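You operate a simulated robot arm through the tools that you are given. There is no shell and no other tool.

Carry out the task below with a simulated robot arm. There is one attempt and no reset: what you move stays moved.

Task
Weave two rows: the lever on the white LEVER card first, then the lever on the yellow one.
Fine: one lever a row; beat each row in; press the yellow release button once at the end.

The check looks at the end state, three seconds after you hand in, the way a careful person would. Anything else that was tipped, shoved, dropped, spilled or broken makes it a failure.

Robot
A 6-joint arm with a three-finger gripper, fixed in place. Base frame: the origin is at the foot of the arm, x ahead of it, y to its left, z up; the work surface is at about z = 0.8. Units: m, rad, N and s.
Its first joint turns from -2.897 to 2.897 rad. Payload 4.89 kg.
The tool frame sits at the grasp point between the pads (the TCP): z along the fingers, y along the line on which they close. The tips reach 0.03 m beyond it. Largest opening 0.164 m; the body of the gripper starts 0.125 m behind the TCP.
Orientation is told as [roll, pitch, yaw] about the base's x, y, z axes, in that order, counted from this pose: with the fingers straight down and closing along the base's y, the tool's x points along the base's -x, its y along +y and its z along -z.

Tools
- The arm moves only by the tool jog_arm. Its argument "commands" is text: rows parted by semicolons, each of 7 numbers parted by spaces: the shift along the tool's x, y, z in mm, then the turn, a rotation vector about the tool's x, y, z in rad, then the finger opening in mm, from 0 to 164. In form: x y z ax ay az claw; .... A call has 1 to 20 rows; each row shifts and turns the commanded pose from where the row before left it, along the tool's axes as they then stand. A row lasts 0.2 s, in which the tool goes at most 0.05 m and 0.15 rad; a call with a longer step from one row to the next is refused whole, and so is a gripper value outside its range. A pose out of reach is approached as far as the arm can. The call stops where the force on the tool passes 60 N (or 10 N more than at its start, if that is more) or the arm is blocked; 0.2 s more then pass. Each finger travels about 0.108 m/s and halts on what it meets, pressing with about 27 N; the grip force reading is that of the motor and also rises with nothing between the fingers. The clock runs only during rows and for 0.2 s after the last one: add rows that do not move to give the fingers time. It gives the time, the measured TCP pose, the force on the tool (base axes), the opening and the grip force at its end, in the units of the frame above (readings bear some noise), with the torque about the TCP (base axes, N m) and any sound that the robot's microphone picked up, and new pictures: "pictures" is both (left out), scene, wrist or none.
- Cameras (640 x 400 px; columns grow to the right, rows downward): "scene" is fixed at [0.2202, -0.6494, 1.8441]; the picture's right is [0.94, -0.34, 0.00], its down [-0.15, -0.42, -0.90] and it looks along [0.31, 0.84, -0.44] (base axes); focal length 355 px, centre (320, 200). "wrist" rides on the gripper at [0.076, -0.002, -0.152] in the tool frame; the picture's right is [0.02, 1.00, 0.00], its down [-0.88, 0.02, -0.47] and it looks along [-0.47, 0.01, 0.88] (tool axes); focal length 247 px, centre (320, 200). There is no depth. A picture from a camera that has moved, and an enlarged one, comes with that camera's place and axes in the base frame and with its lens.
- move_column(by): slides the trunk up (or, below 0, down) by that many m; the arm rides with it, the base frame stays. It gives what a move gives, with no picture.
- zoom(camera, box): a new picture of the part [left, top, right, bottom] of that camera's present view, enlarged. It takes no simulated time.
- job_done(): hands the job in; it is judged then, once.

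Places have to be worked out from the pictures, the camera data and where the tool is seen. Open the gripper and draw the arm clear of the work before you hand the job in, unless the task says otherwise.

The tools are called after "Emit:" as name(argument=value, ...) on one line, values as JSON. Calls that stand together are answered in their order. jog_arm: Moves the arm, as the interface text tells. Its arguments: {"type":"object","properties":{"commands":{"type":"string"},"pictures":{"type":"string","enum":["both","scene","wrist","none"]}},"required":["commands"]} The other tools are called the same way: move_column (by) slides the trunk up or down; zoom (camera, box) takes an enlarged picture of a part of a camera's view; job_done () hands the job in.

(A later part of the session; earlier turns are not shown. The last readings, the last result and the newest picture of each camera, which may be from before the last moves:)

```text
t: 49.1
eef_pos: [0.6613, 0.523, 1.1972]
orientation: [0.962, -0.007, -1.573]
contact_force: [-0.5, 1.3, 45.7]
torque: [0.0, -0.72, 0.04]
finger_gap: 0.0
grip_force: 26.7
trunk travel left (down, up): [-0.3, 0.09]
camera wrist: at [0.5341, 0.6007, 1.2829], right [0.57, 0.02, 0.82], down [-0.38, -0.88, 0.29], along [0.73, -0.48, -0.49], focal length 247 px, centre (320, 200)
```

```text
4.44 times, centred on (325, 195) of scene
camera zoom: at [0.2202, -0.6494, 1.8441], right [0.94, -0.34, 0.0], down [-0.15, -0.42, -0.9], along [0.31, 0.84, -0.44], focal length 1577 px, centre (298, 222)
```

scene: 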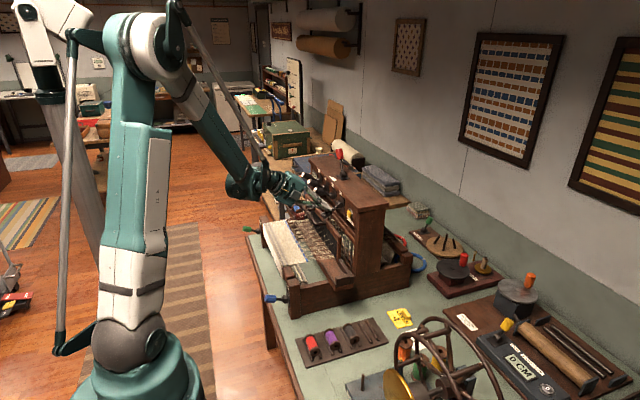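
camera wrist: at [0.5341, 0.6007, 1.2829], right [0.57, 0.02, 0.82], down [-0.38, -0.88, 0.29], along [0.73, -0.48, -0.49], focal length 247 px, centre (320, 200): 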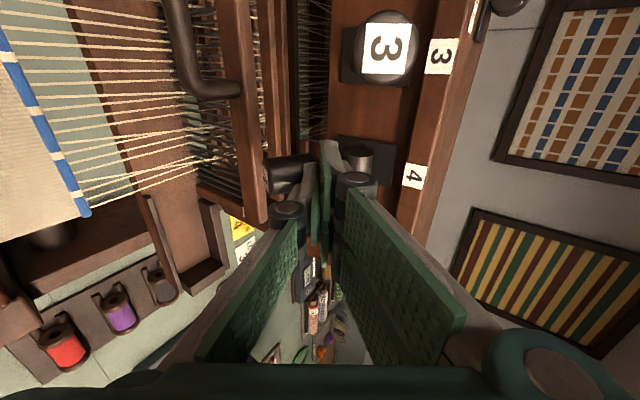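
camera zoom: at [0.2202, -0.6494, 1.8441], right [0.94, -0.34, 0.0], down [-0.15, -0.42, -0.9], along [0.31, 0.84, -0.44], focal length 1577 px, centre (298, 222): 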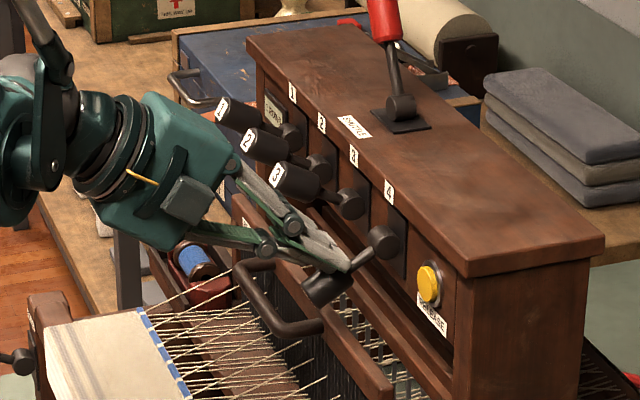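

Lever 3 popped back up by itself when lever 4 latched at its stop, so only lever 4 is down. I lift off and go high toward the +y side of the red shuttle knob, which now leans to +y near (0.80, 0.696, 1.335).

Emit:
jog_arm(commands="0 16.4 -11.5 0 0 0 0; 0 34.4 -24.1 0 0 0 0; 0 34.4 -24.1 0 0 0 0; 0 34.4 -24.1 0 0 0 0; 0 34.4 -24.1 0 0 0 0; 0 34.4 -24.1 0 0 0 0; 0 16.4 -11.5 0 0 0 0; 0 0 0 0 0 0 0", pictures="both")

Emit:
zoom(camera="scene", box=[260, 130, 390, 270])

Emit:
zoom(camera="wrist", box=[160, 0, 480, 200])

```text
t: 50.9
eef_pos: [0.6612, 0.5249, 1.4457]
orientation: [0.958, -0.006, -1.574]
contact_force: [-0.6, -0.7, 0.7]
torque: [0.02, 0.01, 0.03]
finger_gap: 0.0
grip_force: 27.2
trunk travel left (down, up): [-0.3, 0.09]
camera wrist: at [0.5347, 0.6024, 1.5313], right [0.57, 0.02, 0.82], down [-0.38, -0.88, 0.29], along [0.73, -0.48, -0.49], focal length 247 px, centre (320, 200)
```

scene: 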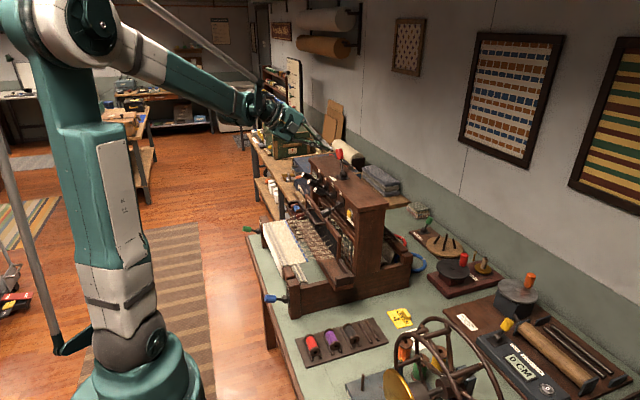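
wrist: 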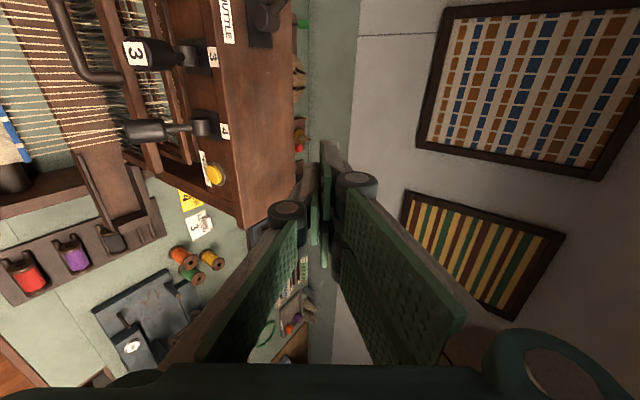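

```text
2.86 times, centred on (325, 200) of scene
camera zoom: at [0.2202, -0.6494, 1.8441], right [0.94, -0.34, 0.0], down [-0.15, -0.42, -0.9], along [0.31, 0.84, -0.44], focal length 1014 px, centre (306, 200)
```

zoom: 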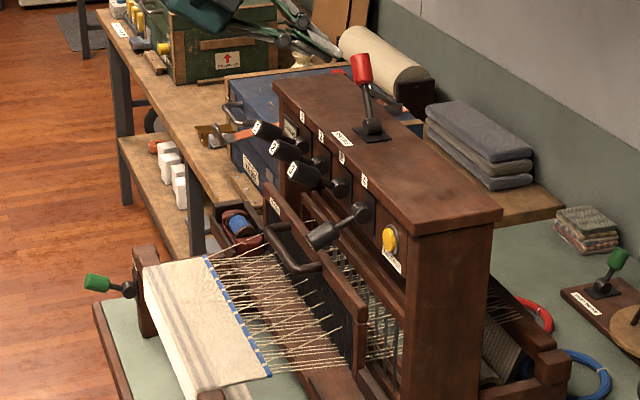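

```text
2.00 times, centred on (320, 100) of wrist
camera zoom: at [0.5347, 0.6024, 1.5313], right [0.57, 0.02, 0.82], down [-0.38, -0.88, 0.29], along [0.73, -0.48, -0.49], focal length 494 px, centre (320, 400)
```

zoom: 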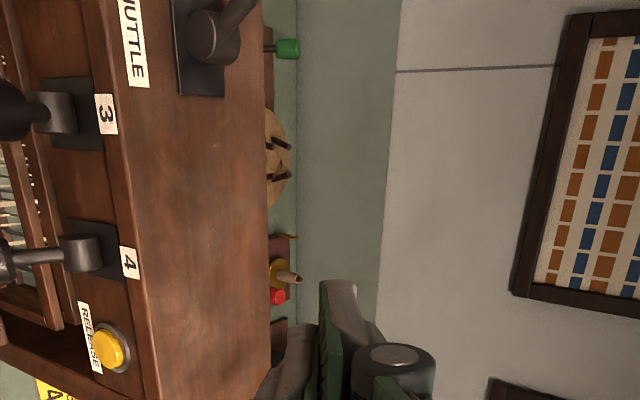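

Lever 4 is down and levers 1–3 are up. I move across at height to the +y side of the shuttle knob.

Emit:
jog_arm(commands="43 12.2 17.3 0 0 0 0; 43 12.2 17.3 0 0 0 0; 43 12.2 17.3 0 0 0 0; 43 12.2 17.3 0 0 0 0; 43 12.2 17.3 0 0 0 0; 43 12.2 17.3 0 0 0 0; 0 0 0 0 0 0 0", pictures="both")

Emit:
zoom(camera="scene", box=[270, 80, 410, 220])

```text
t: 52.5
eef_pos: [0.7909, 0.7831, 1.4445]
orientation: [0.959, -0.008, -1.574]
contact_force: [0.0, 2.0, -1.1]
torque: [-0.17, -0.1, -0.21]
finger_gap: 0.0001
grip_force: 27.0
trunk travel left (down, up): [-0.3, 0.09]
camera wrist: at [0.6636, 0.8611, 1.5309], right [0.57, 0.03, 0.82], down [-0.38, -0.88, 0.29], along [0.72, -0.48, -0.49], focal length 247 px, centre (320, 200)
```

scene: 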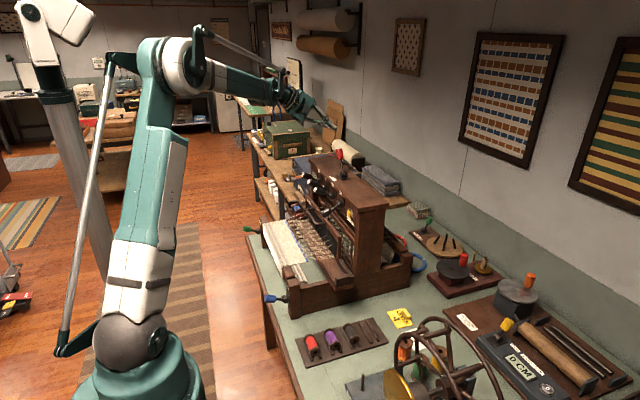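
wrist: 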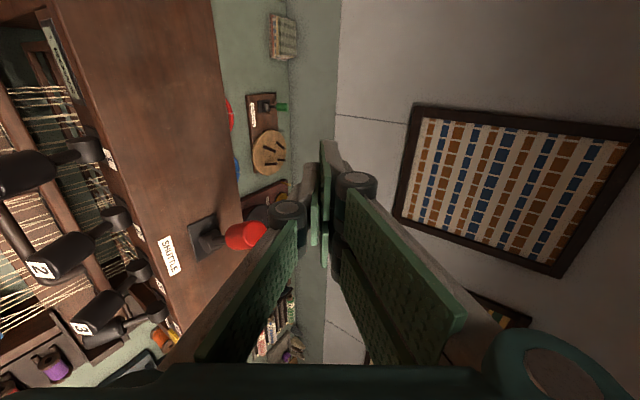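

```text
2.86 times, centred on (340, 150) of scene
camera zoom: at [0.2202, -0.6494, 1.8441], right [0.94, -0.34, 0.0], down [-0.15, -0.42, -0.9], along [0.31, 0.84, -0.44], focal length 1014 px, centre (263, 343)
```

zoom: 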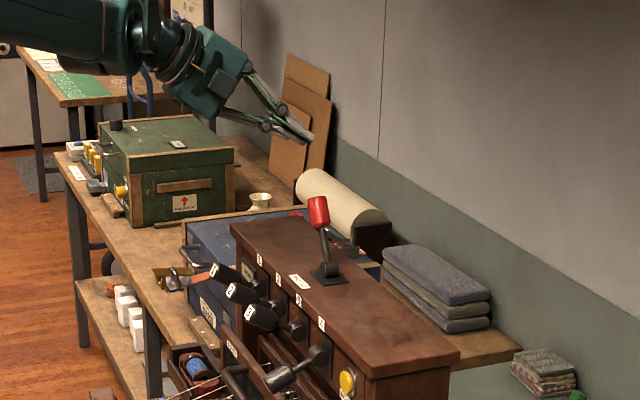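

The shuttle knob is confirmed near (0.803, 0.692, 1.338) and the fingers are clear on its +y side. I descend beside it and push toward -y in small steps.

Emit:
jog_arm(commands="0 -27.3 19.1 0 0 0 0; 0 -27.3 19.1 0 0 0 0; 0 -27.3 19.1 0 0 0 0; -12 0 0 0 0 0 0; -12 0 0 0 0 0 0; -12 0 0 0 0 0 0; -10 0 0 0 0 0 0; -10 0 0 0 0 0 0; -10 0 0 0 0 0 0; -10 0 0 0 0 0 0; -10 0 0 0 0 0 0; -10 0 0 0 0 0 0; 0 0 0 0 0 0 0", pictures="both")

Emit:
zoom(camera="scene", box=[260, 120, 390, 270])

```text
t: 55.3
eef_pos: [0.7895, 0.6862, 1.3435]
orientation: [0.958, -0.005, -1.573]
contact_force: [0.6, -0.1, -0.6]
torque: [0.01, 0.01, 0.02]
finger_gap: 0.0002
grip_force: 26.8
trunk travel left (down, up): [-0.3, 0.09]
camera wrist: at [0.6619, 0.7632, 1.4303], right [0.57, 0.02, 0.82], down [-0.38, -0.88, 0.29], along [0.73, -0.48, -0.49], focal length 247 px, centre (320, 200)
```

scene: 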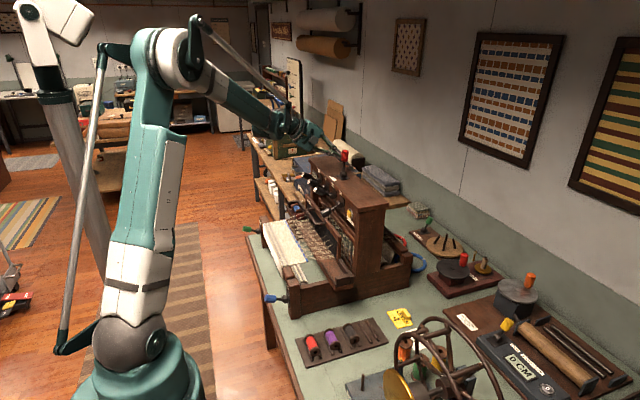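
wrist: 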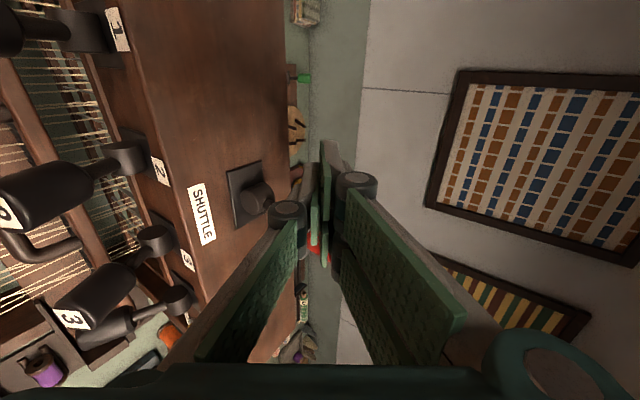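

```text
2.67 times, centred on (325, 195) of scene
camera zoom: at [0.2202, -0.6494, 1.8441], right [0.94, -0.34, 0.0], down [-0.15, -0.42, -0.9], along [0.31, 0.84, -0.44], focal length 946 px, centre (307, 213)
```

zoom: 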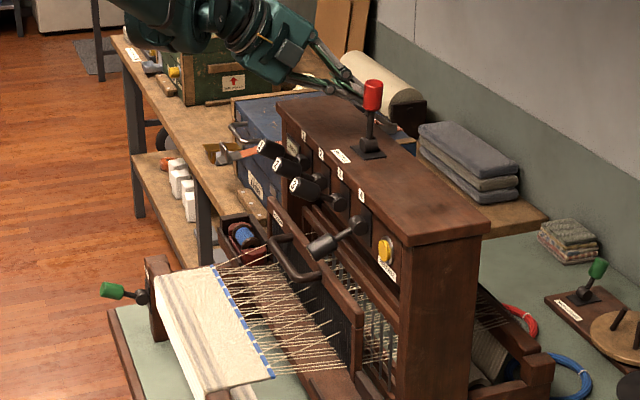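

The shuttle lever is about upright and moving freely. I keep pushing toward -y until its stop.

Emit:
jog_arm(commands="-8 0 0 0 0 0 0; -8 0 0 0 0 0 0; -8 0 0 0 0 0 0; -6 0 0 0 0 0 0; -5 0 0 0 0 0 0; -4 0 0 0 0 0 0; -4 0 0 0 0 0 0; 0 0 0 0 0 0 0", pictures="both")

Emit:
zoom(camera="scene", box=[260, 120, 390, 290])

```text
t: 56.8
eef_pos: [0.789, 0.6551, 1.3435]
orientation: [0.962, -0.003, -1.566]
contact_force: [10.8, 20.4, 13.6]
torque: [-0.14, -0.06, 0.75]
finger_gap: 0.0001
grip_force: 26.7
trunk travel left (down, up): [-0.3, 0.09]
stopped in row 7: the force on the tool passed its limit at 67 N (the readings are from after the stop); the commanded pose is now the measured one
camera wrist: at [0.6611, 0.7316, 1.4316], right [0.57, 0.03, 0.82], down [-0.37, -0.88, 0.29], along [0.73, -0.47, -0.49], focal length 247 px, centre (320, 200)
```

scene: 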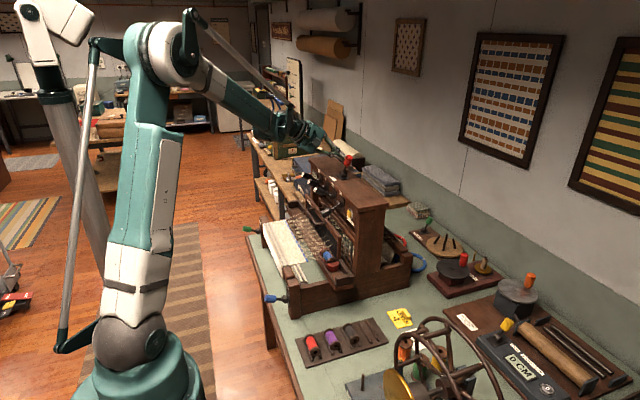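
wrist: 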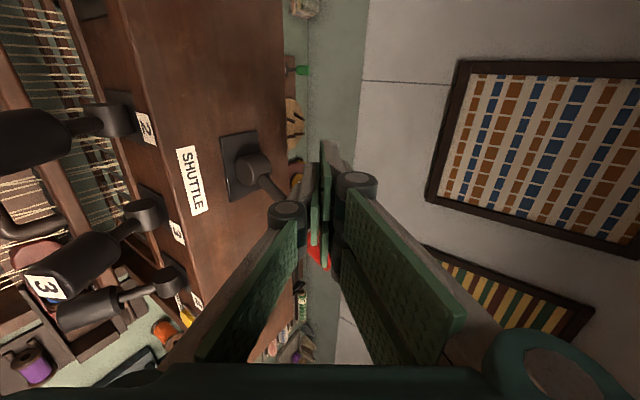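

```text
2.35 times, centred on (325, 205) of scene
camera zoom: at [0.2202, -0.6494, 1.8441], right [0.94, -0.34, 0.0], down [-0.15, -0.42, -0.9], along [0.31, 0.84, -0.44], focal length 835 px, centre (308, 188)
```

zoom: 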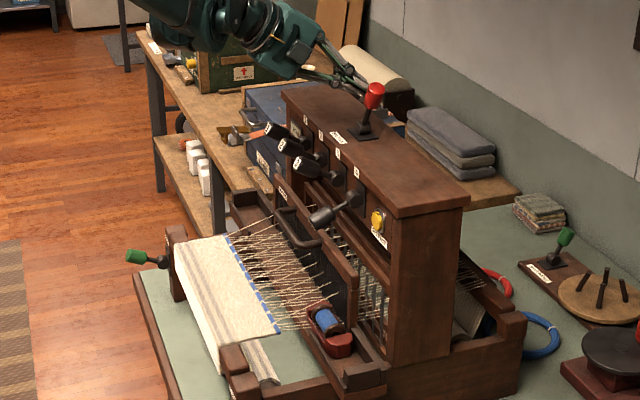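

The shuttle is flying back to the -y side. I back off from the knob, rise, and move back out in front of the loom.

Emit:
jog_arm(commands="15 0 0 0 0 0 0; 20 0 0 0 0 0 0; 0 27.3 -19.1 0 0 0 0; 0 27.3 -19.1 0 0 0 0; 0 27.3 -19.1 0 0 0 0; -6 -24.4 -34.8 0 0 0 0; -6 -24.4 -34.8 0 0 0 0; -6 -24.4 -34.8 0 0 0 0; -6 -24.4 -34.8 0 0 0 0; -6 -24.4 -34.8 0 0 0 0; -6 -24.4 -34.8 0 0 0 0; 0 0 0 0 0 0 0", pictures="both")

Emit:
zoom(camera="scene", box=[260, 140, 390, 290])

Emit:
zoom(camera="wrist", box=[0, 0, 400, 200])

```text
t: 59.4
eef_pos: [0.5306, 0.651, 1.446]
orientation: [0.959, -0.002, -1.567]
contact_force: [-1.3, -0.2, 0.4]
torque: [0.03, -0.01, 0.05]
finger_gap: 0.0
grip_force: 26.9
trunk travel left (down, up): [-0.3, 0.09]
camera wrist: at [0.4042, 0.7274, 1.5325], right [0.57, 0.03, 0.82], down [-0.37, -0.88, 0.29], along [0.73, -0.47, -0.5], focal length 247 px, centre (320, 200)
```

scene: 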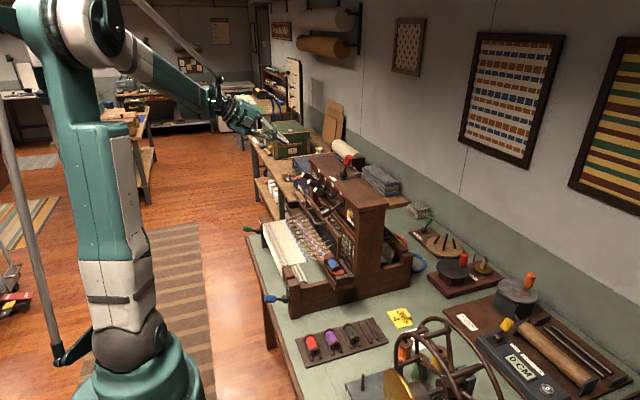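
wrist: 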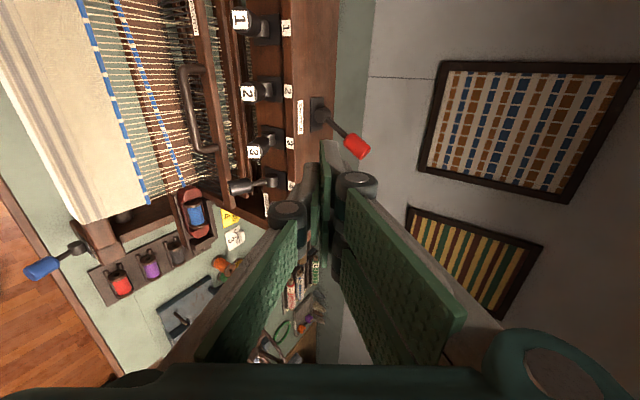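

```text
2.67 times, centred on (325, 215) of scene
camera zoom: at [0.2202, -0.6494, 1.8441], right [0.94, -0.34, 0.0], down [-0.15, -0.42, -0.9], along [0.31, 0.84, -0.44], focal length 946 px, centre (307, 160)
```

zoom: 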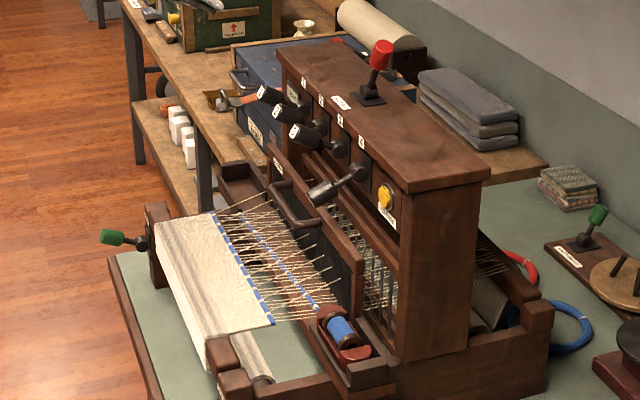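

```text
1.60 times, centred on (200, 100) of wrist
camera zoom: at [0.4042, 0.7274, 1.5325], right [0.57, 0.03, 0.82], down [-0.37, -0.88, 0.29], along [0.73, -0.47, -0.5], focal length 395 px, centre (512, 360)
```

zoom: 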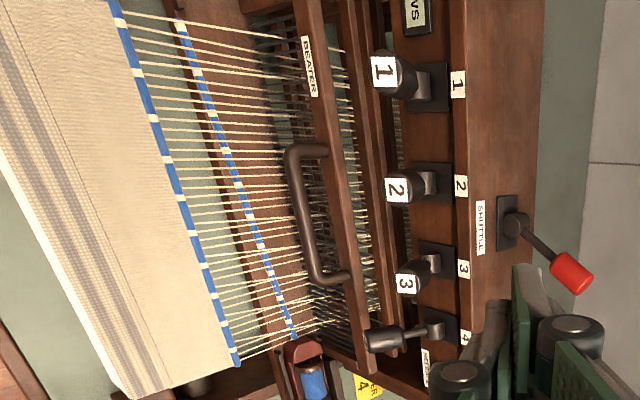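

The second weft is laid and the shuttle is home in the -y box, with lever 4 still down. I open the fingers to 40 mm and go to the pre-grasp pose in front of the beater bar.

Emit:
jog_arm(commands="0.4 -32.95 28.36 0 0 0 40; 0.4 -32.95 28.36 0 0 0 40; 0.4 -32.95 28.36 0 0 0 40; 0.4 -32.95 28.36 0 0 0 40; 0.4 -32.95 28.36 0 0 0 40; 0.4 -32.95 28.36 0 0 0 40; 0.4 -32.95 28.36 0 0 0 40; 0 0 0 0 0 0 40", pictures="both")

Emit:
zoom(camera="wrist", box=[140, 0, 500, 240])

```text
t: 61.2
eef_pos: [0.5638, 0.6544, 1.1426]
orientation: [0.959, -0.004, -1.568]
contact_force: [0.0, 1.3, -0.6]
torque: [-0.05, -0.04, -0.07]
finger_gap: 0.0398
grip_force: 0.0
trunk travel left (down, up): [-0.3, 0.09]
camera wrist: at [0.4369, 0.7307, 1.2282], right [0.57, 0.03, 0.82], down [-0.37, -0.88, 0.29], along [0.73, -0.47, -0.5], focal length 247 px, centre (320, 200)
```

scene: 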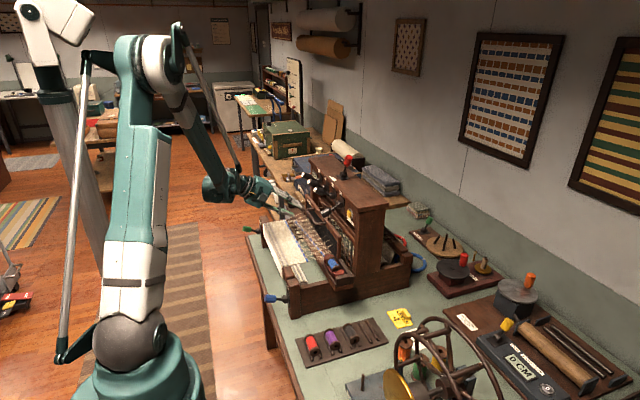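
wrist: 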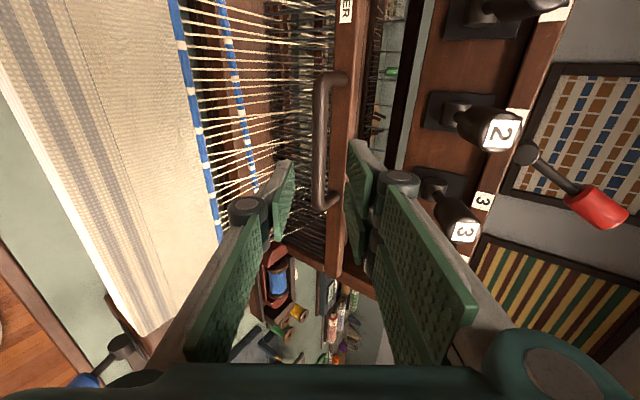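

```text
1.67 times, centred on (320, 120) of wrist
camera zoom: at [0.4369, 0.7307, 1.2282], right [0.57, 0.03, 0.82], down [-0.37, -0.88, 0.29], along [0.73, -0.47, -0.5], focal length 412 px, centre (320, 333)
```

zoom: 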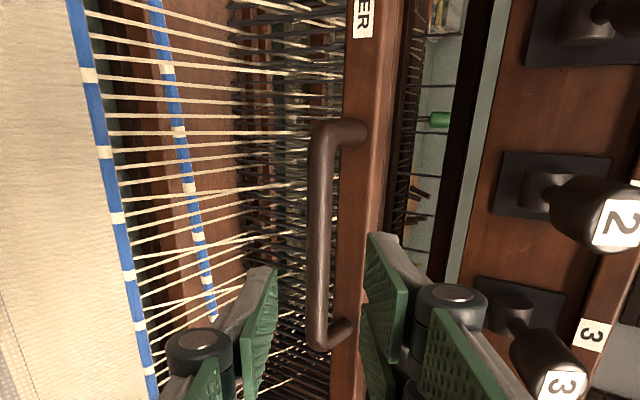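

The bar is centred between the fingers again, with about 87 mm to go. I advance and close on it.

Emit:
jog_arm(commands="0 0 21.8 0 0 0 40; 0 0 21.8 0 0 0 40; 0 0 21.8 0 0 0 40; 0 -0.4 21.8 0 0 0 40; 0 0 0 0 0 0 40; 0 0 0 0 0 0 28; 0 0 0 0 0 0 18; 0 0 0 0 0 0 8; 0 0 0 0 0 0 8; 0 0 0 0 0 0 8", pictures="wrist")

```text
t: 63.4
eef_pos: [0.6353, 0.6524, 1.092]
orientation: [0.959, -0.002, -1.568]
contact_force: [-11.2, -7.2, -25.9]
torque: [0.86, 0.66, -0.61]
finger_gap: 0.0153
grip_force: 44.6
trunk travel left (down, up): [-0.3, 0.09]
camera wrist: at [0.508, 0.7282, 1.1784], right [0.57, 0.03, 0.82], down [-0.37, -0.88, 0.29], along [0.73, -0.47, -0.5], focal length 247 px, centre (320, 200)
```

wrist: 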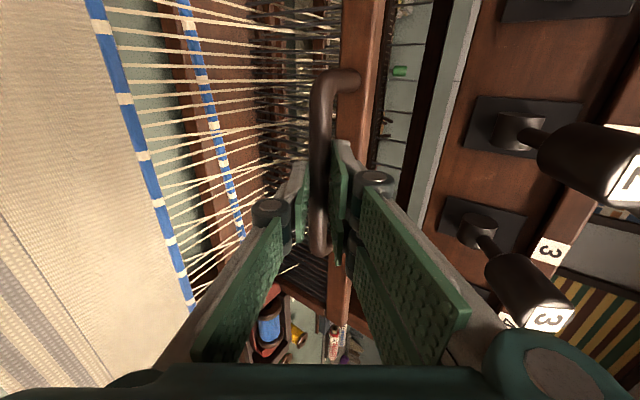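

The bar is gripped (gap 15.3 mm). I make a 1 mm centring shift, then pull toward -x.

Emit:
jog_arm(commands="0 -1 0 0 0 0 0; 0 -4.6 -6.55 0 0 0 0; 0 -4.6 -6.55 0 0 0 0; 0 -4.6 -6.55 0 0 0 0; 0 0 0 0 0 0 0", pictures="none")

```text
t: 64.6
eef_pos: [0.6097, 0.6525, 1.0922]
orientation: [0.961, -0.004, -1.569]
contact_force: [1.7, -7.1, 10.4]
torque: [0.67, -0.25, -1.12]
finger_gap: 0.0157
grip_force: 44.7
trunk travel left (down, up): [-0.3, 0.09]
```

The beater slides freely with small side forces. I continue pulling horizontally.

Emit:
jog_arm(commands="0 -4.3 -6.75 0 0 0 0; 0 -4.6 -6.55 0 0 0 0; 0 -4.6 -6.55 0 0 0 0; 0 -4.6 -6.55 0 0 0 0; 0 -4.6 -6.55 0 0 0 0; 0 0 0 0 0 0 0", pictures="none")

```text
t: 66.0
eef_pos: [0.5703, 0.6507, 1.0913]
orientation: [0.959, -0.002, -1.565]
contact_force: [2.8, -15.5, 15.9]
torque: [0.85, -0.35, -0.88]
finger_gap: 0.0156
grip_force: 45.0
trunk travel left (down, up): [-0.3, 0.09]
```

About 64 mm pulled so far. I make a small y and z correction and continue.

Emit:
jog_arm(commands="-0.6 0.5 -0.35 0 0 0 0; 0 -4.6 -6.55 0 0 0 0; 0 -4.6 -6.55 0 0 0 0; 0 -4.6 -6.55 0 0 0 0; 0 0 0 0 0 0 0", pictures="none")

```text
t: 67.2
eef_pos: [0.5462, 0.6519, 1.0906]
orientation: [0.962, -0.002, -1.567]
contact_force: [2.8, -4.0, 18.2]
torque: [0.97, -0.41, -0.82]
finger_gap: 0.0154
grip_force: 44.9
trunk travel left (down, up): [-0.3, 0.09]
```

Emit:
jog_arm(commands="0 -4.1 -6.9 0 0 0 0; 0 -4.5 -6.6 0 0 0 0; 0 -2.3 -3.3 0 0 0 0; 0 0 0 0 0 0 0", pictures="both")

Emit:
zoom(camera="scene", box=[240, 160, 380, 280])

Emit:
zoom(camera="wrist", box=[180, 0, 400, 220])

```text
t: 68.1
eef_pos: [0.5318, 0.6525, 1.093]
orientation: [0.964, -0.002, -1.571]
contact_force: [22.5, 1.8, 1.3]
torque: [0.37, -0.24, -1.48]
finger_gap: 0.0157
grip_force: 45.1
trunk travel left (down, up): [-0.3, 0.09]
stopped in row 4: the force on the tool passed its limit at 65 N (the readings are from after the stop); the commanded pose is now the measured one
camera wrist: at [0.4048, 0.7286, 1.1781], right [0.57, 0.02, 0.82], down [-0.38, -0.88, 0.29], along [0.73, -0.47, -0.49], focal length 247 px, centre (320, 200)
```

scene: 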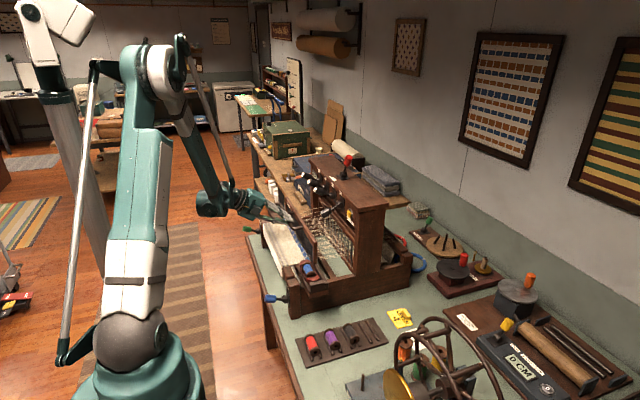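
wrist: 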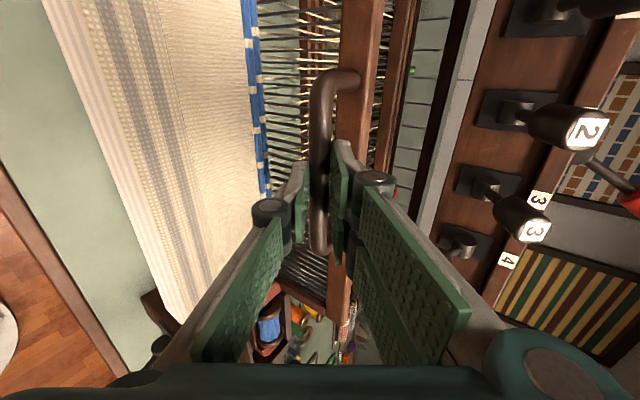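

```text
3.33 times, centred on (310, 220) of scene
camera zoom: at [0.2202, -0.6494, 1.8441], right [0.94, -0.34, 0.0], down [-0.15, -0.42, -0.9], along [0.31, 0.84, -0.44], focal length 1182 px, centre (353, 133)
```

zoom: 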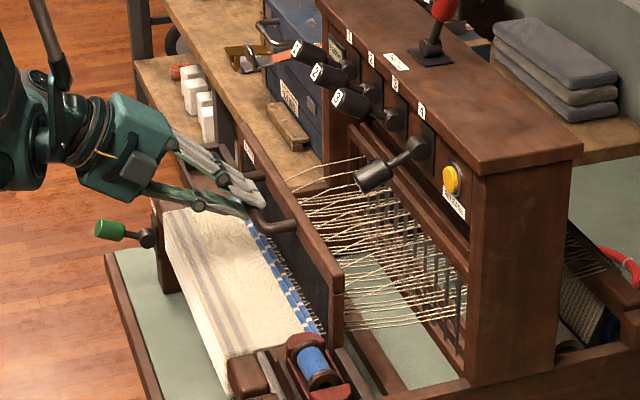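

```text
1.82 times, centred on (290, 110) of wrist
camera zoom: at [0.4048, 0.7286, 1.1781], right [0.57, 0.02, 0.82], down [-0.38, -0.88, 0.29], along [0.73, -0.47, -0.49], focal length 449 px, centre (374, 364)
```

zoom: 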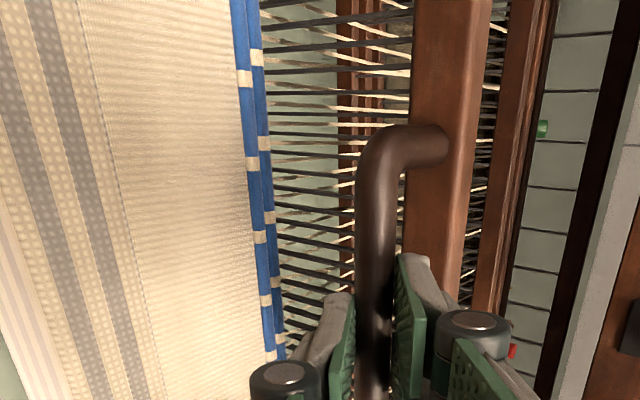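

The second weft is beaten in next to the first: two blue picks lie side by side, and the stop came at 65 N. I push the beater back to rest.

Emit:
jog_arm(commands="0 2.87 4.1 0 0 0 0; 0 5.74 8.19 0 0 0 0; 0 5.74 8.19 0 0 0 0; 0 5.74 8.19 0 0 0 0; 0 5.74 8.19 0 0 0 0; 0 5.74 8.19 0 0 0 0; 0 5.74 8.19 0 0 0 0; 0 5.74 8.19 0 0 0 0; 0 0 0 0 0 0 0", pictures="both")

Emit:
zoom(camera="scene", box=[240, 160, 380, 280])

Emit:
zoom(camera="wrist", box=[60, 0, 360, 220])

```text
t: 70.1
eef_pos: [0.6065, 0.6517, 1.0921]
orientation: [0.963, -0.002, -1.568]
contact_force: [1.4, -24.9, -26.9]
torque: [0.42, 0.48, -1.11]
finger_gap: 0.0155
grip_force: 45.2
trunk travel left (down, up): [-0.3, 0.09]
camera wrist: at [0.4789, 0.7285, 1.1784], right [0.57, 0.02, 0.82], down [-0.38, -0.88, 0.29], along [0.73, -0.47, -0.49], focal length 247 px, centre (320, 200)
```

scene: 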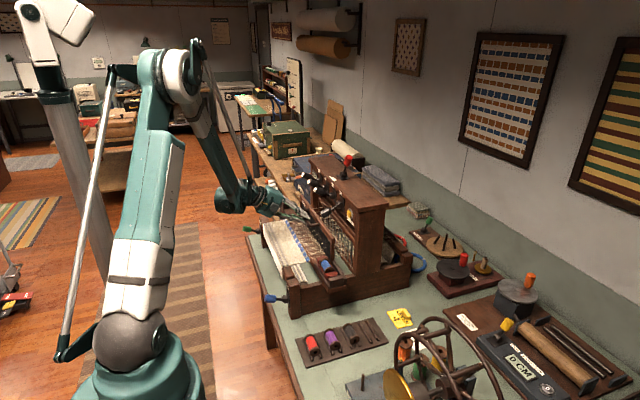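
wrist: 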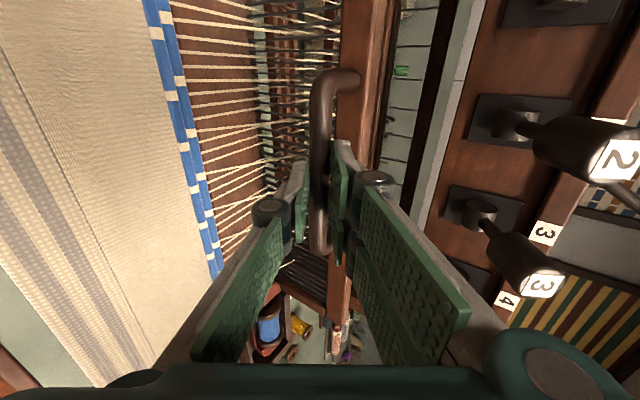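

```text
3.33 times, centred on (310, 220) of scene
camera zoom: at [0.2202, -0.6494, 1.8441], right [0.94, -0.34, 0.0], down [-0.15, -0.42, -0.9], along [0.31, 0.84, -0.44], focal length 1182 px, centre (353, 133)
```

zoom: 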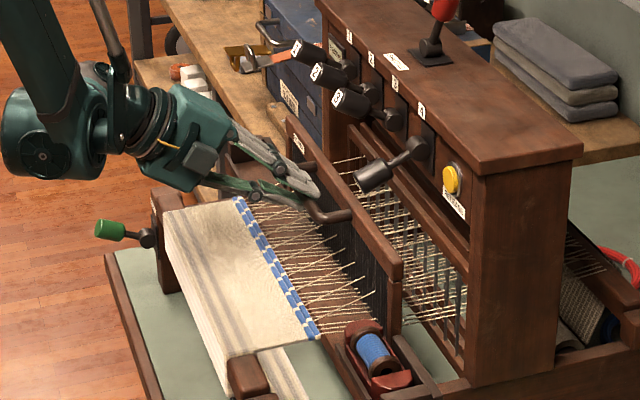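

```text
1.82 times, centred on (210, 110) of wrist
camera zoom: at [0.4789, 0.7285, 1.1784], right [0.57, 0.02, 0.82], down [-0.38, -0.88, 0.29], along [0.73, -0.47, -0.49], focal length 449 px, centre (520, 364)
```

zoom: 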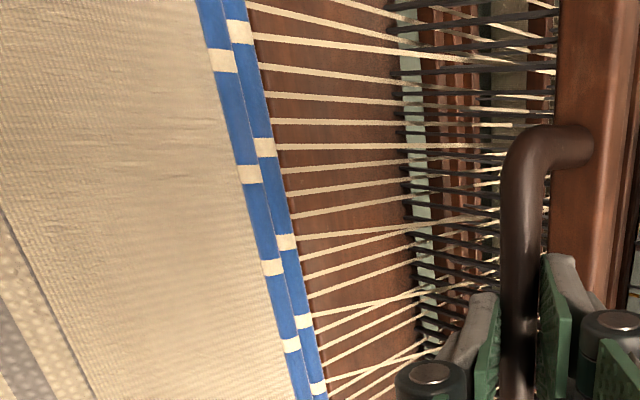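

Both picks lie packed side by side. I relieve the small y and z forces and push the beater the rest of the way to its back stop.

Emit:
jog_arm(commands="-1 -0.9 0.6 0 0 0 0; 0 4.6 6.55 0 0 0 0; 0 4.6 6.55 0 0 0 0; 0 4.6 6.55 0 0 0 0; 0 2.3 3.3 0 0 0 0; 0 0 0 0 0 0 0", pictures="none")

```text
t: 71.5
eef_pos: [0.6333, 0.652, 1.092]
orientation: [0.966, -0.002, -1.569]
contact_force: [1.1, 2.9, 10.2]
torque: [1.38, -0.26, -0.32]
finger_gap: 0.0156
grip_force: 45.2
trunk travel left (down, up): [-0.3, 0.09]
```

Emit:
jog_arm(commands="0 0.86 1.23 0 0 0 0; 0 0.86 1.23 0 0 0 0; 0 0.6 0.8 0 0 0 0; 0 0 0 0 0 0 0", pictures="none")

```text
t: 72.5
eef_pos: [0.6339, 0.651, 1.0913]
orientation: [0.966, -0.001, -1.568]
contact_force: [-30.2, 6.7, 7.0]
torque: [1.42, 0.28, -0.09]
finger_gap: 0.0156
grip_force: 44.7
trunk travel left (down, up): [-0.3, 0.09]
```

The back stop is reached (-30 N). I relieve it, open the fingers and withdraw along the tool axis.

Emit:
jog_arm(commands="0 -1.2 -1.7 0 0 0 0; 0 0 0 0 0 0 20; 0 0.5 0 0 0 0 30; 0 0.5 0 0 0 0 40; 0 0 0 0 0 0 40; 0 0 -20 0 0 0 40; 0 0 -30 0 0 0 40; 0 0 -40 0 0 0 40; 0 0 0 0 0 0 20; 0 0 0 0 0 0 0; 0 0 0 0 0 0 0", pictures="both")

Emit:
zoom(camera="scene", box=[240, 140, 390, 290])

```text
t: 74.9
eef_pos: [0.5623, 0.6528, 1.1436]
orientation: [0.963, -0.004, -1.569]
contact_force: [-0.5, -0.8, 0.2]
torque: [-0.04, -0.01, -0.06]
finger_gap: 0.0
grip_force: 27.2
trunk travel left (down, up): [-0.3, 0.09]
camera wrist: at [0.4353, 0.7289, 1.2287], right [0.57, 0.02, 0.82], down [-0.38, -0.88, 0.29], along [0.73, -0.47, -0.49], focal length 247 px, centre (320, 200)
```

scene: 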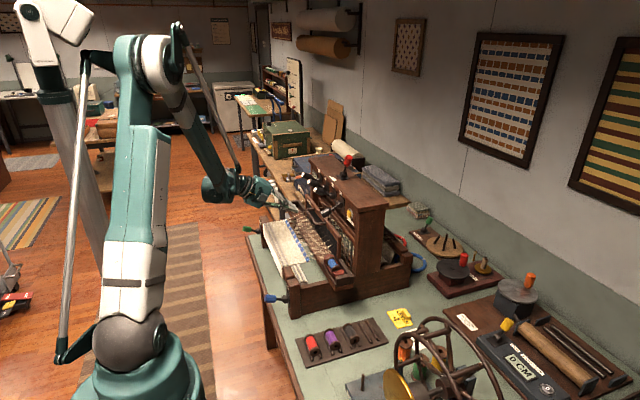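
wrist: 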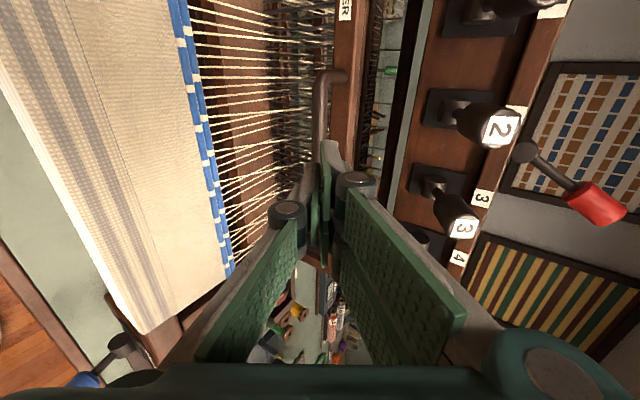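

```text
2.67 times, centred on (315, 215) of scene
camera zoom: at [0.2202, -0.6494, 1.8441], right [0.94, -0.34, 0.0], down [-0.15, -0.42, -0.9], along [0.31, 0.84, -0.44], focal length 946 px, centre (333, 160)
```

zoom: 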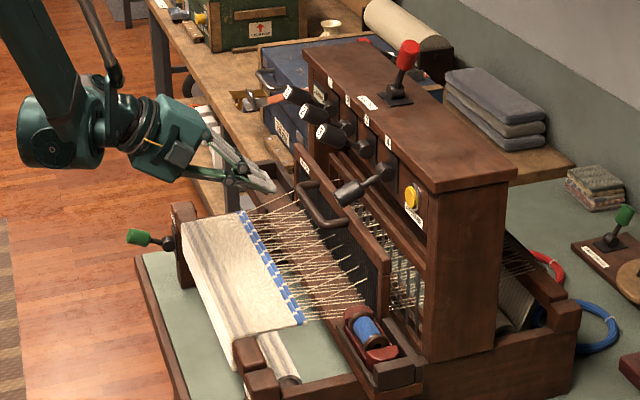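

Everything is released cleanly. Before pressing the release button I rise in front of the loom and check the row counter.

Emit:
jog_arm(commands="0 27.4 -28.4 0 0 0 0; 0 27.4 -28.4 0 0 0 0; 0 27.4 -28.4 0 0 0 0; 0 27.4 -28.4 0 0 0 0; 0 0 0 0 0 0 0", pictures="both")

Emit:
zoom(camera="scene", box=[295, 150, 365, 220])

Emit:
zoom(camera="wrist", box=[180, 0, 380, 130])

```text
t: 76.3
eef_pos: [0.5793, 0.6194, 1.2978]
orientation: [0.963, -0.003, -1.638]
contact_force: [0.6, -1.4, 0.0]
torque: [0.09, 0.12, 0.12]
finger_gap: 0.0001
grip_force: 26.7
trunk travel left (down, up): [-0.3, 0.09]
stopped in row 5: the arm was blocked; the commanded pose is now the measured one
camera wrist: at [0.4582, 0.7042, 1.3837], right [0.57, -0.02, 0.82], down [-0.44, -0.85, 0.29], along [0.7, -0.52, -0.49], focal length 247 px, centre (320, 200)
```

scene: 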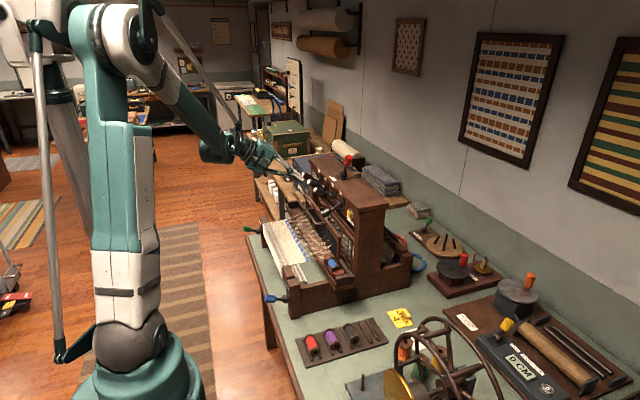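
wrist: 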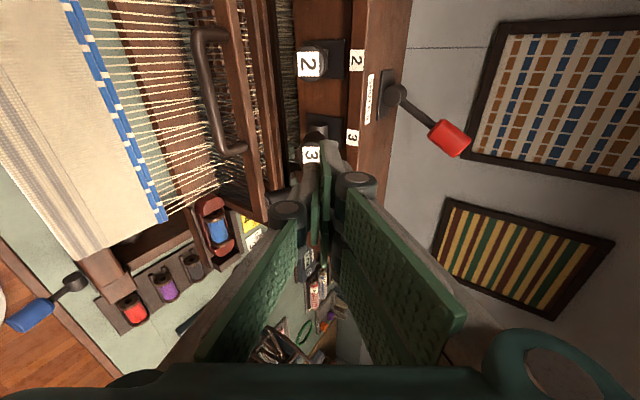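

```text
5.71 times, centred on (330, 185) of scene
camera zoom: at [0.2202, -0.6494, 1.8441], right [0.94, -0.34, 0.0], down [-0.15, -0.42, -0.9], along [0.31, 0.84, -0.44], focal length 2027 px, centre (263, 286)
```

zoom: 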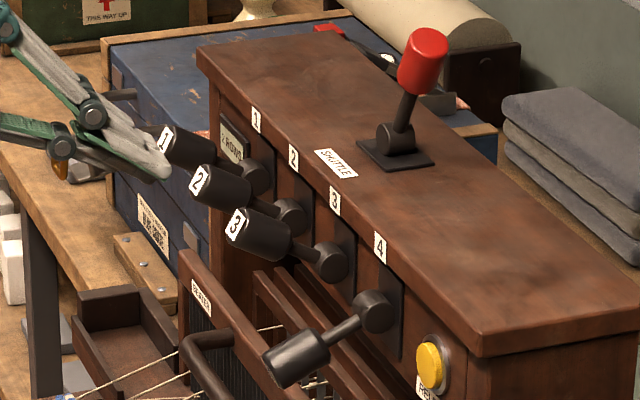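

```text
3.08 times, centred on (280, 65) of wrist
camera zoom: at [0.4582, 0.7042, 1.3837], right [0.57, -0.02, 0.82], down [-0.44, -0.85, 0.29], along [0.7, -0.52, -0.49], focal length 760 px, centre (443, 615)
```

zoom: 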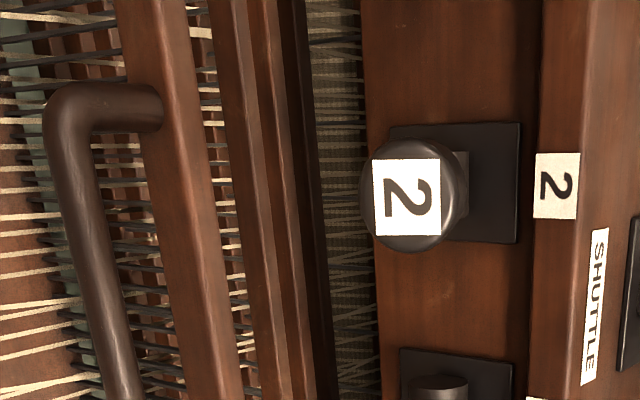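

The arm reported "blocked": it stopped at (0.579, 0.619, 1.298), turned about -0.07 rad around the base from where I commanded it, with no force on the tool. The counter looks like it changed. I look at the arm and its surroundings before moving on.

Emit:
zoom(camera="scene", box=[0, 0, 320, 200])

Emit:
zoom(camera="scene", box=[0, 200, 320, 400])

Emit:
zoom(camera="scene", box=[190, 110, 350, 230])

Emit:
zoom(camera="scene", box=[310, 155, 340, 185])

```text
2.00 times, centred on (160, 100) of scene
camera zoom: at [0.2202, -0.6494, 1.8441], right [0.94, -0.34, 0.0], down [-0.15, -0.42, -0.9], along [0.31, 0.84, -0.44], focal length 710 px, centre (640, 400)
```

zoom: 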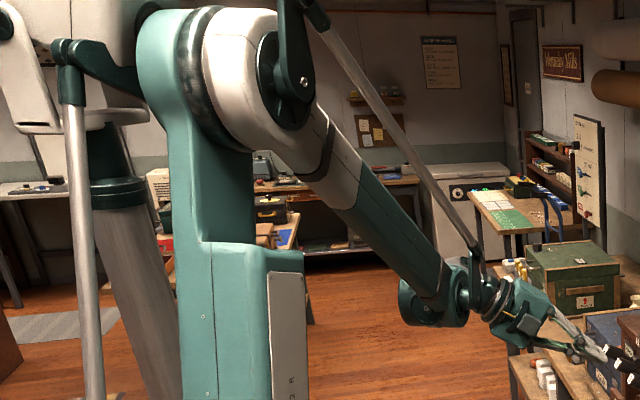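

```text
2.00 times, centred on (160, 300) of scene
camera zoom: at [0.2202, -0.6494, 1.8441], right [0.94, -0.34, 0.0], down [-0.15, -0.42, -0.9], along [0.31, 0.84, -0.44], focal length 710 px, centre (640, 0)
```

zoom: 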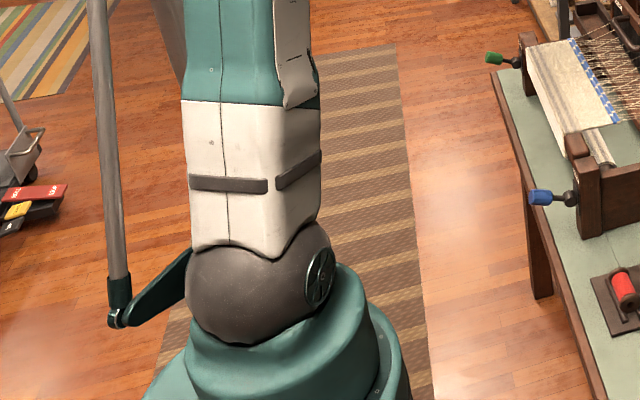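

```text
3.33 times, centred on (270, 170) of scene
camera zoom: at [0.2202, -0.6494, 1.8441], right [0.94, -0.34, 0.0], down [-0.15, -0.42, -0.9], along [0.31, 0.84, -0.44], focal length 1182 px, centre (487, 300)
```

zoom: 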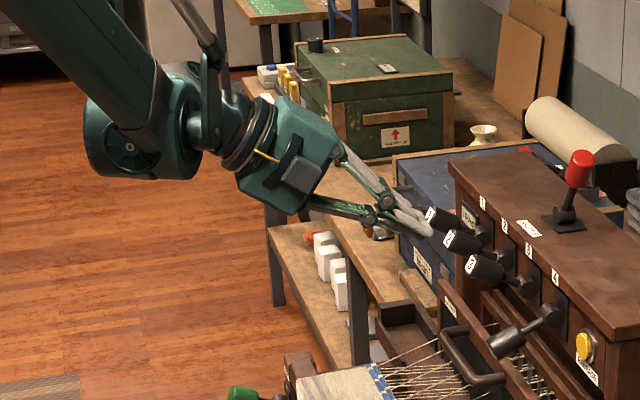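

```text
13.33 times, centred on (325, 170) of scene
camera zoom: at [0.2202, -0.6494, 1.8441], right [0.94, -0.34, 0.0], down [-0.15, -0.42, -0.9], along [0.31, 0.84, -0.44], focal length 4730 px, centre (253, 600)
```

zoom: 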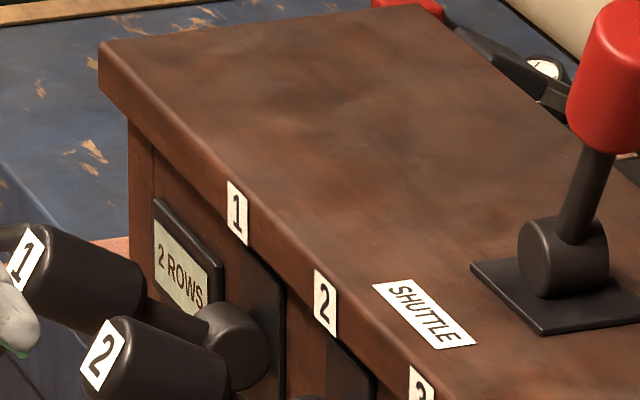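

The counter reads "2 ROWS", nothing looks disturbed and nothing touches the fingers. The next stop is the release button at smaller y, which takes the arm away from whatever limited it. I make a short test move toward -y to check it tracks normally.

Emit:
jog_arm(commands="-20 0 0 0 0 0 0; -20 0 0 0 0 0 0; 0 0 0 0 0 0 0", pictures="none")

```text
t: 77.1
eef_pos: [0.566, 0.5869, 1.2994]
orientation: [0.964, -0.002, -1.622]
contact_force: [0.0, -0.8, -0.6]
torque: [0.06, 0.01, 0.08]
finger_gap: 0.0
grip_force: 27.0
trunk travel left (down, up): [-0.3, 0.09]
```

The arm moved, but the base joint seems to be lagging. I wait a few rows without motion to see whether it settles.

Emit:
jog_arm(commands="0 0 0 0 0 0 0; 0 0 0 0 0 0 0; 0 0 0 0 0 0 0", pictures="none")

```text
t: 77.9
eef_pos: [0.5669, 0.5862, 1.2997]
orientation: [0.963, -0.002, -1.624]
contact_force: [0.8, -0.1, 0.0]
torque: [-0.01, 0.01, -0.01]
finger_gap: 0.0002
grip_force: 27.2
trunk travel left (down, up): [-0.3, 0.09]
```

It holds steady with a small base-joint offset, so something may be resisting the arm's body. I look closely at the arm's elbow, the pole and the strut behind it.

Emit:
zoom(camera="scene", box=[0, 0, 200, 125])

Emit:
zoom(camera="scene", box=[0, 90, 240, 400])

Emit:
zoom(camera="scene", box=[180, 100, 340, 220])

Emit:
zoom(camera="wrist", box=[0, 0, 640, 400])

```text
3.20 times, centred on (100, 62) of scene
camera zoom: at [0.2202, -0.6494, 1.8441], right [0.94, -0.34, 0.0], down [-0.15, -0.42, -0.9], along [0.31, 0.84, -0.44], focal length 1135 px, centre (1024, 640)
```

zoom: 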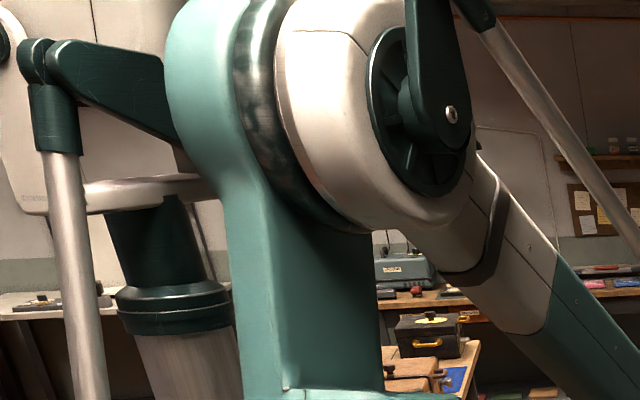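

```text
1.29 times, centred on (120, 245) of scene
camera zoom: at [0.2202, -0.6494, 1.8441], right [0.94, -0.34, 0.0], down [-0.15, -0.42, -0.9], along [0.31, 0.84, -0.44], focal length 458 px, centre (578, 142)
```

zoom: 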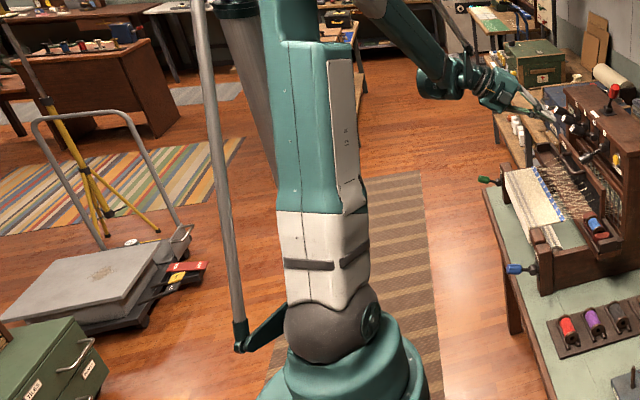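

```text
3.33 times, centred on (260, 160) of scene
camera zoom: at [0.2202, -0.6494, 1.8441], right [0.94, -0.34, 0.0], down [-0.15, -0.42, -0.9], along [0.31, 0.84, -0.44], focal length 1182 px, centre (520, 333)
```

zoom: 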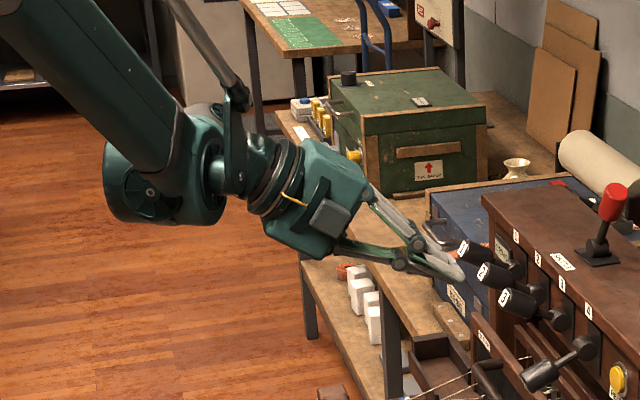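

```text
1.00 times, centred on (320, 200) of wrist (not enlarged: the box is as wide or as high as the picture)
camera zoom: at [0.4435, 0.6693, 1.3853], right [0.57, -0.01, 0.82], down [-0.42, -0.86, 0.29], along [0.7, -0.51, -0.49], focal length 247 px, centre (320, 200)
```

zoom: 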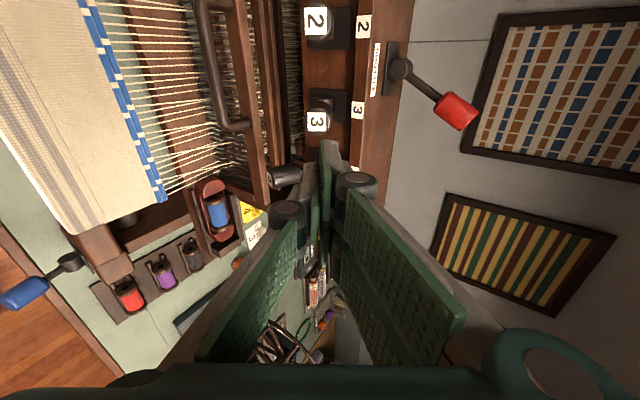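

The wrist view and the readings agree, and nothing touches the gripper. I continue in small moves toward -y, away from the earlier spot, and check the tracking again.

Emit:
jog_arm(commands="-20 0 0 0 0 0 0; -20 0 0 0 0 0 0; -20 0 0 0 0 0 0; 0 0 0 0 0 0 0; 0 0 0 0 0 0 0", pictures="scene")

```text
t: 79.1
eef_pos: [0.5639, 0.5264, 1.297]
orientation: [0.968, -0.004, -1.623]
contact_force: [0.7, -0.5, 1.0]
torque: [-0.02, 0.01, 0.02]
finger_gap: 0.0001
grip_force: 27.1
trunk travel left (down, up): [-0.3, 0.09]
```

scene: 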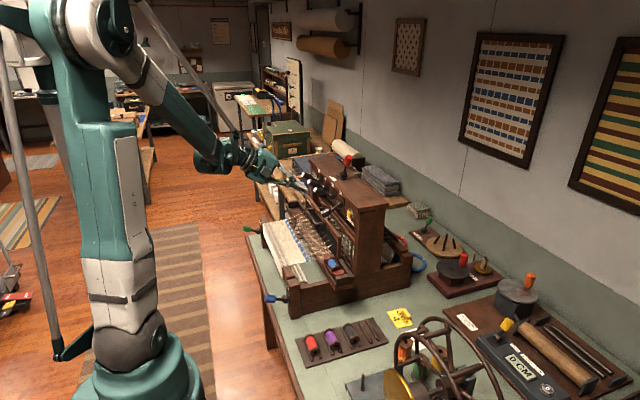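

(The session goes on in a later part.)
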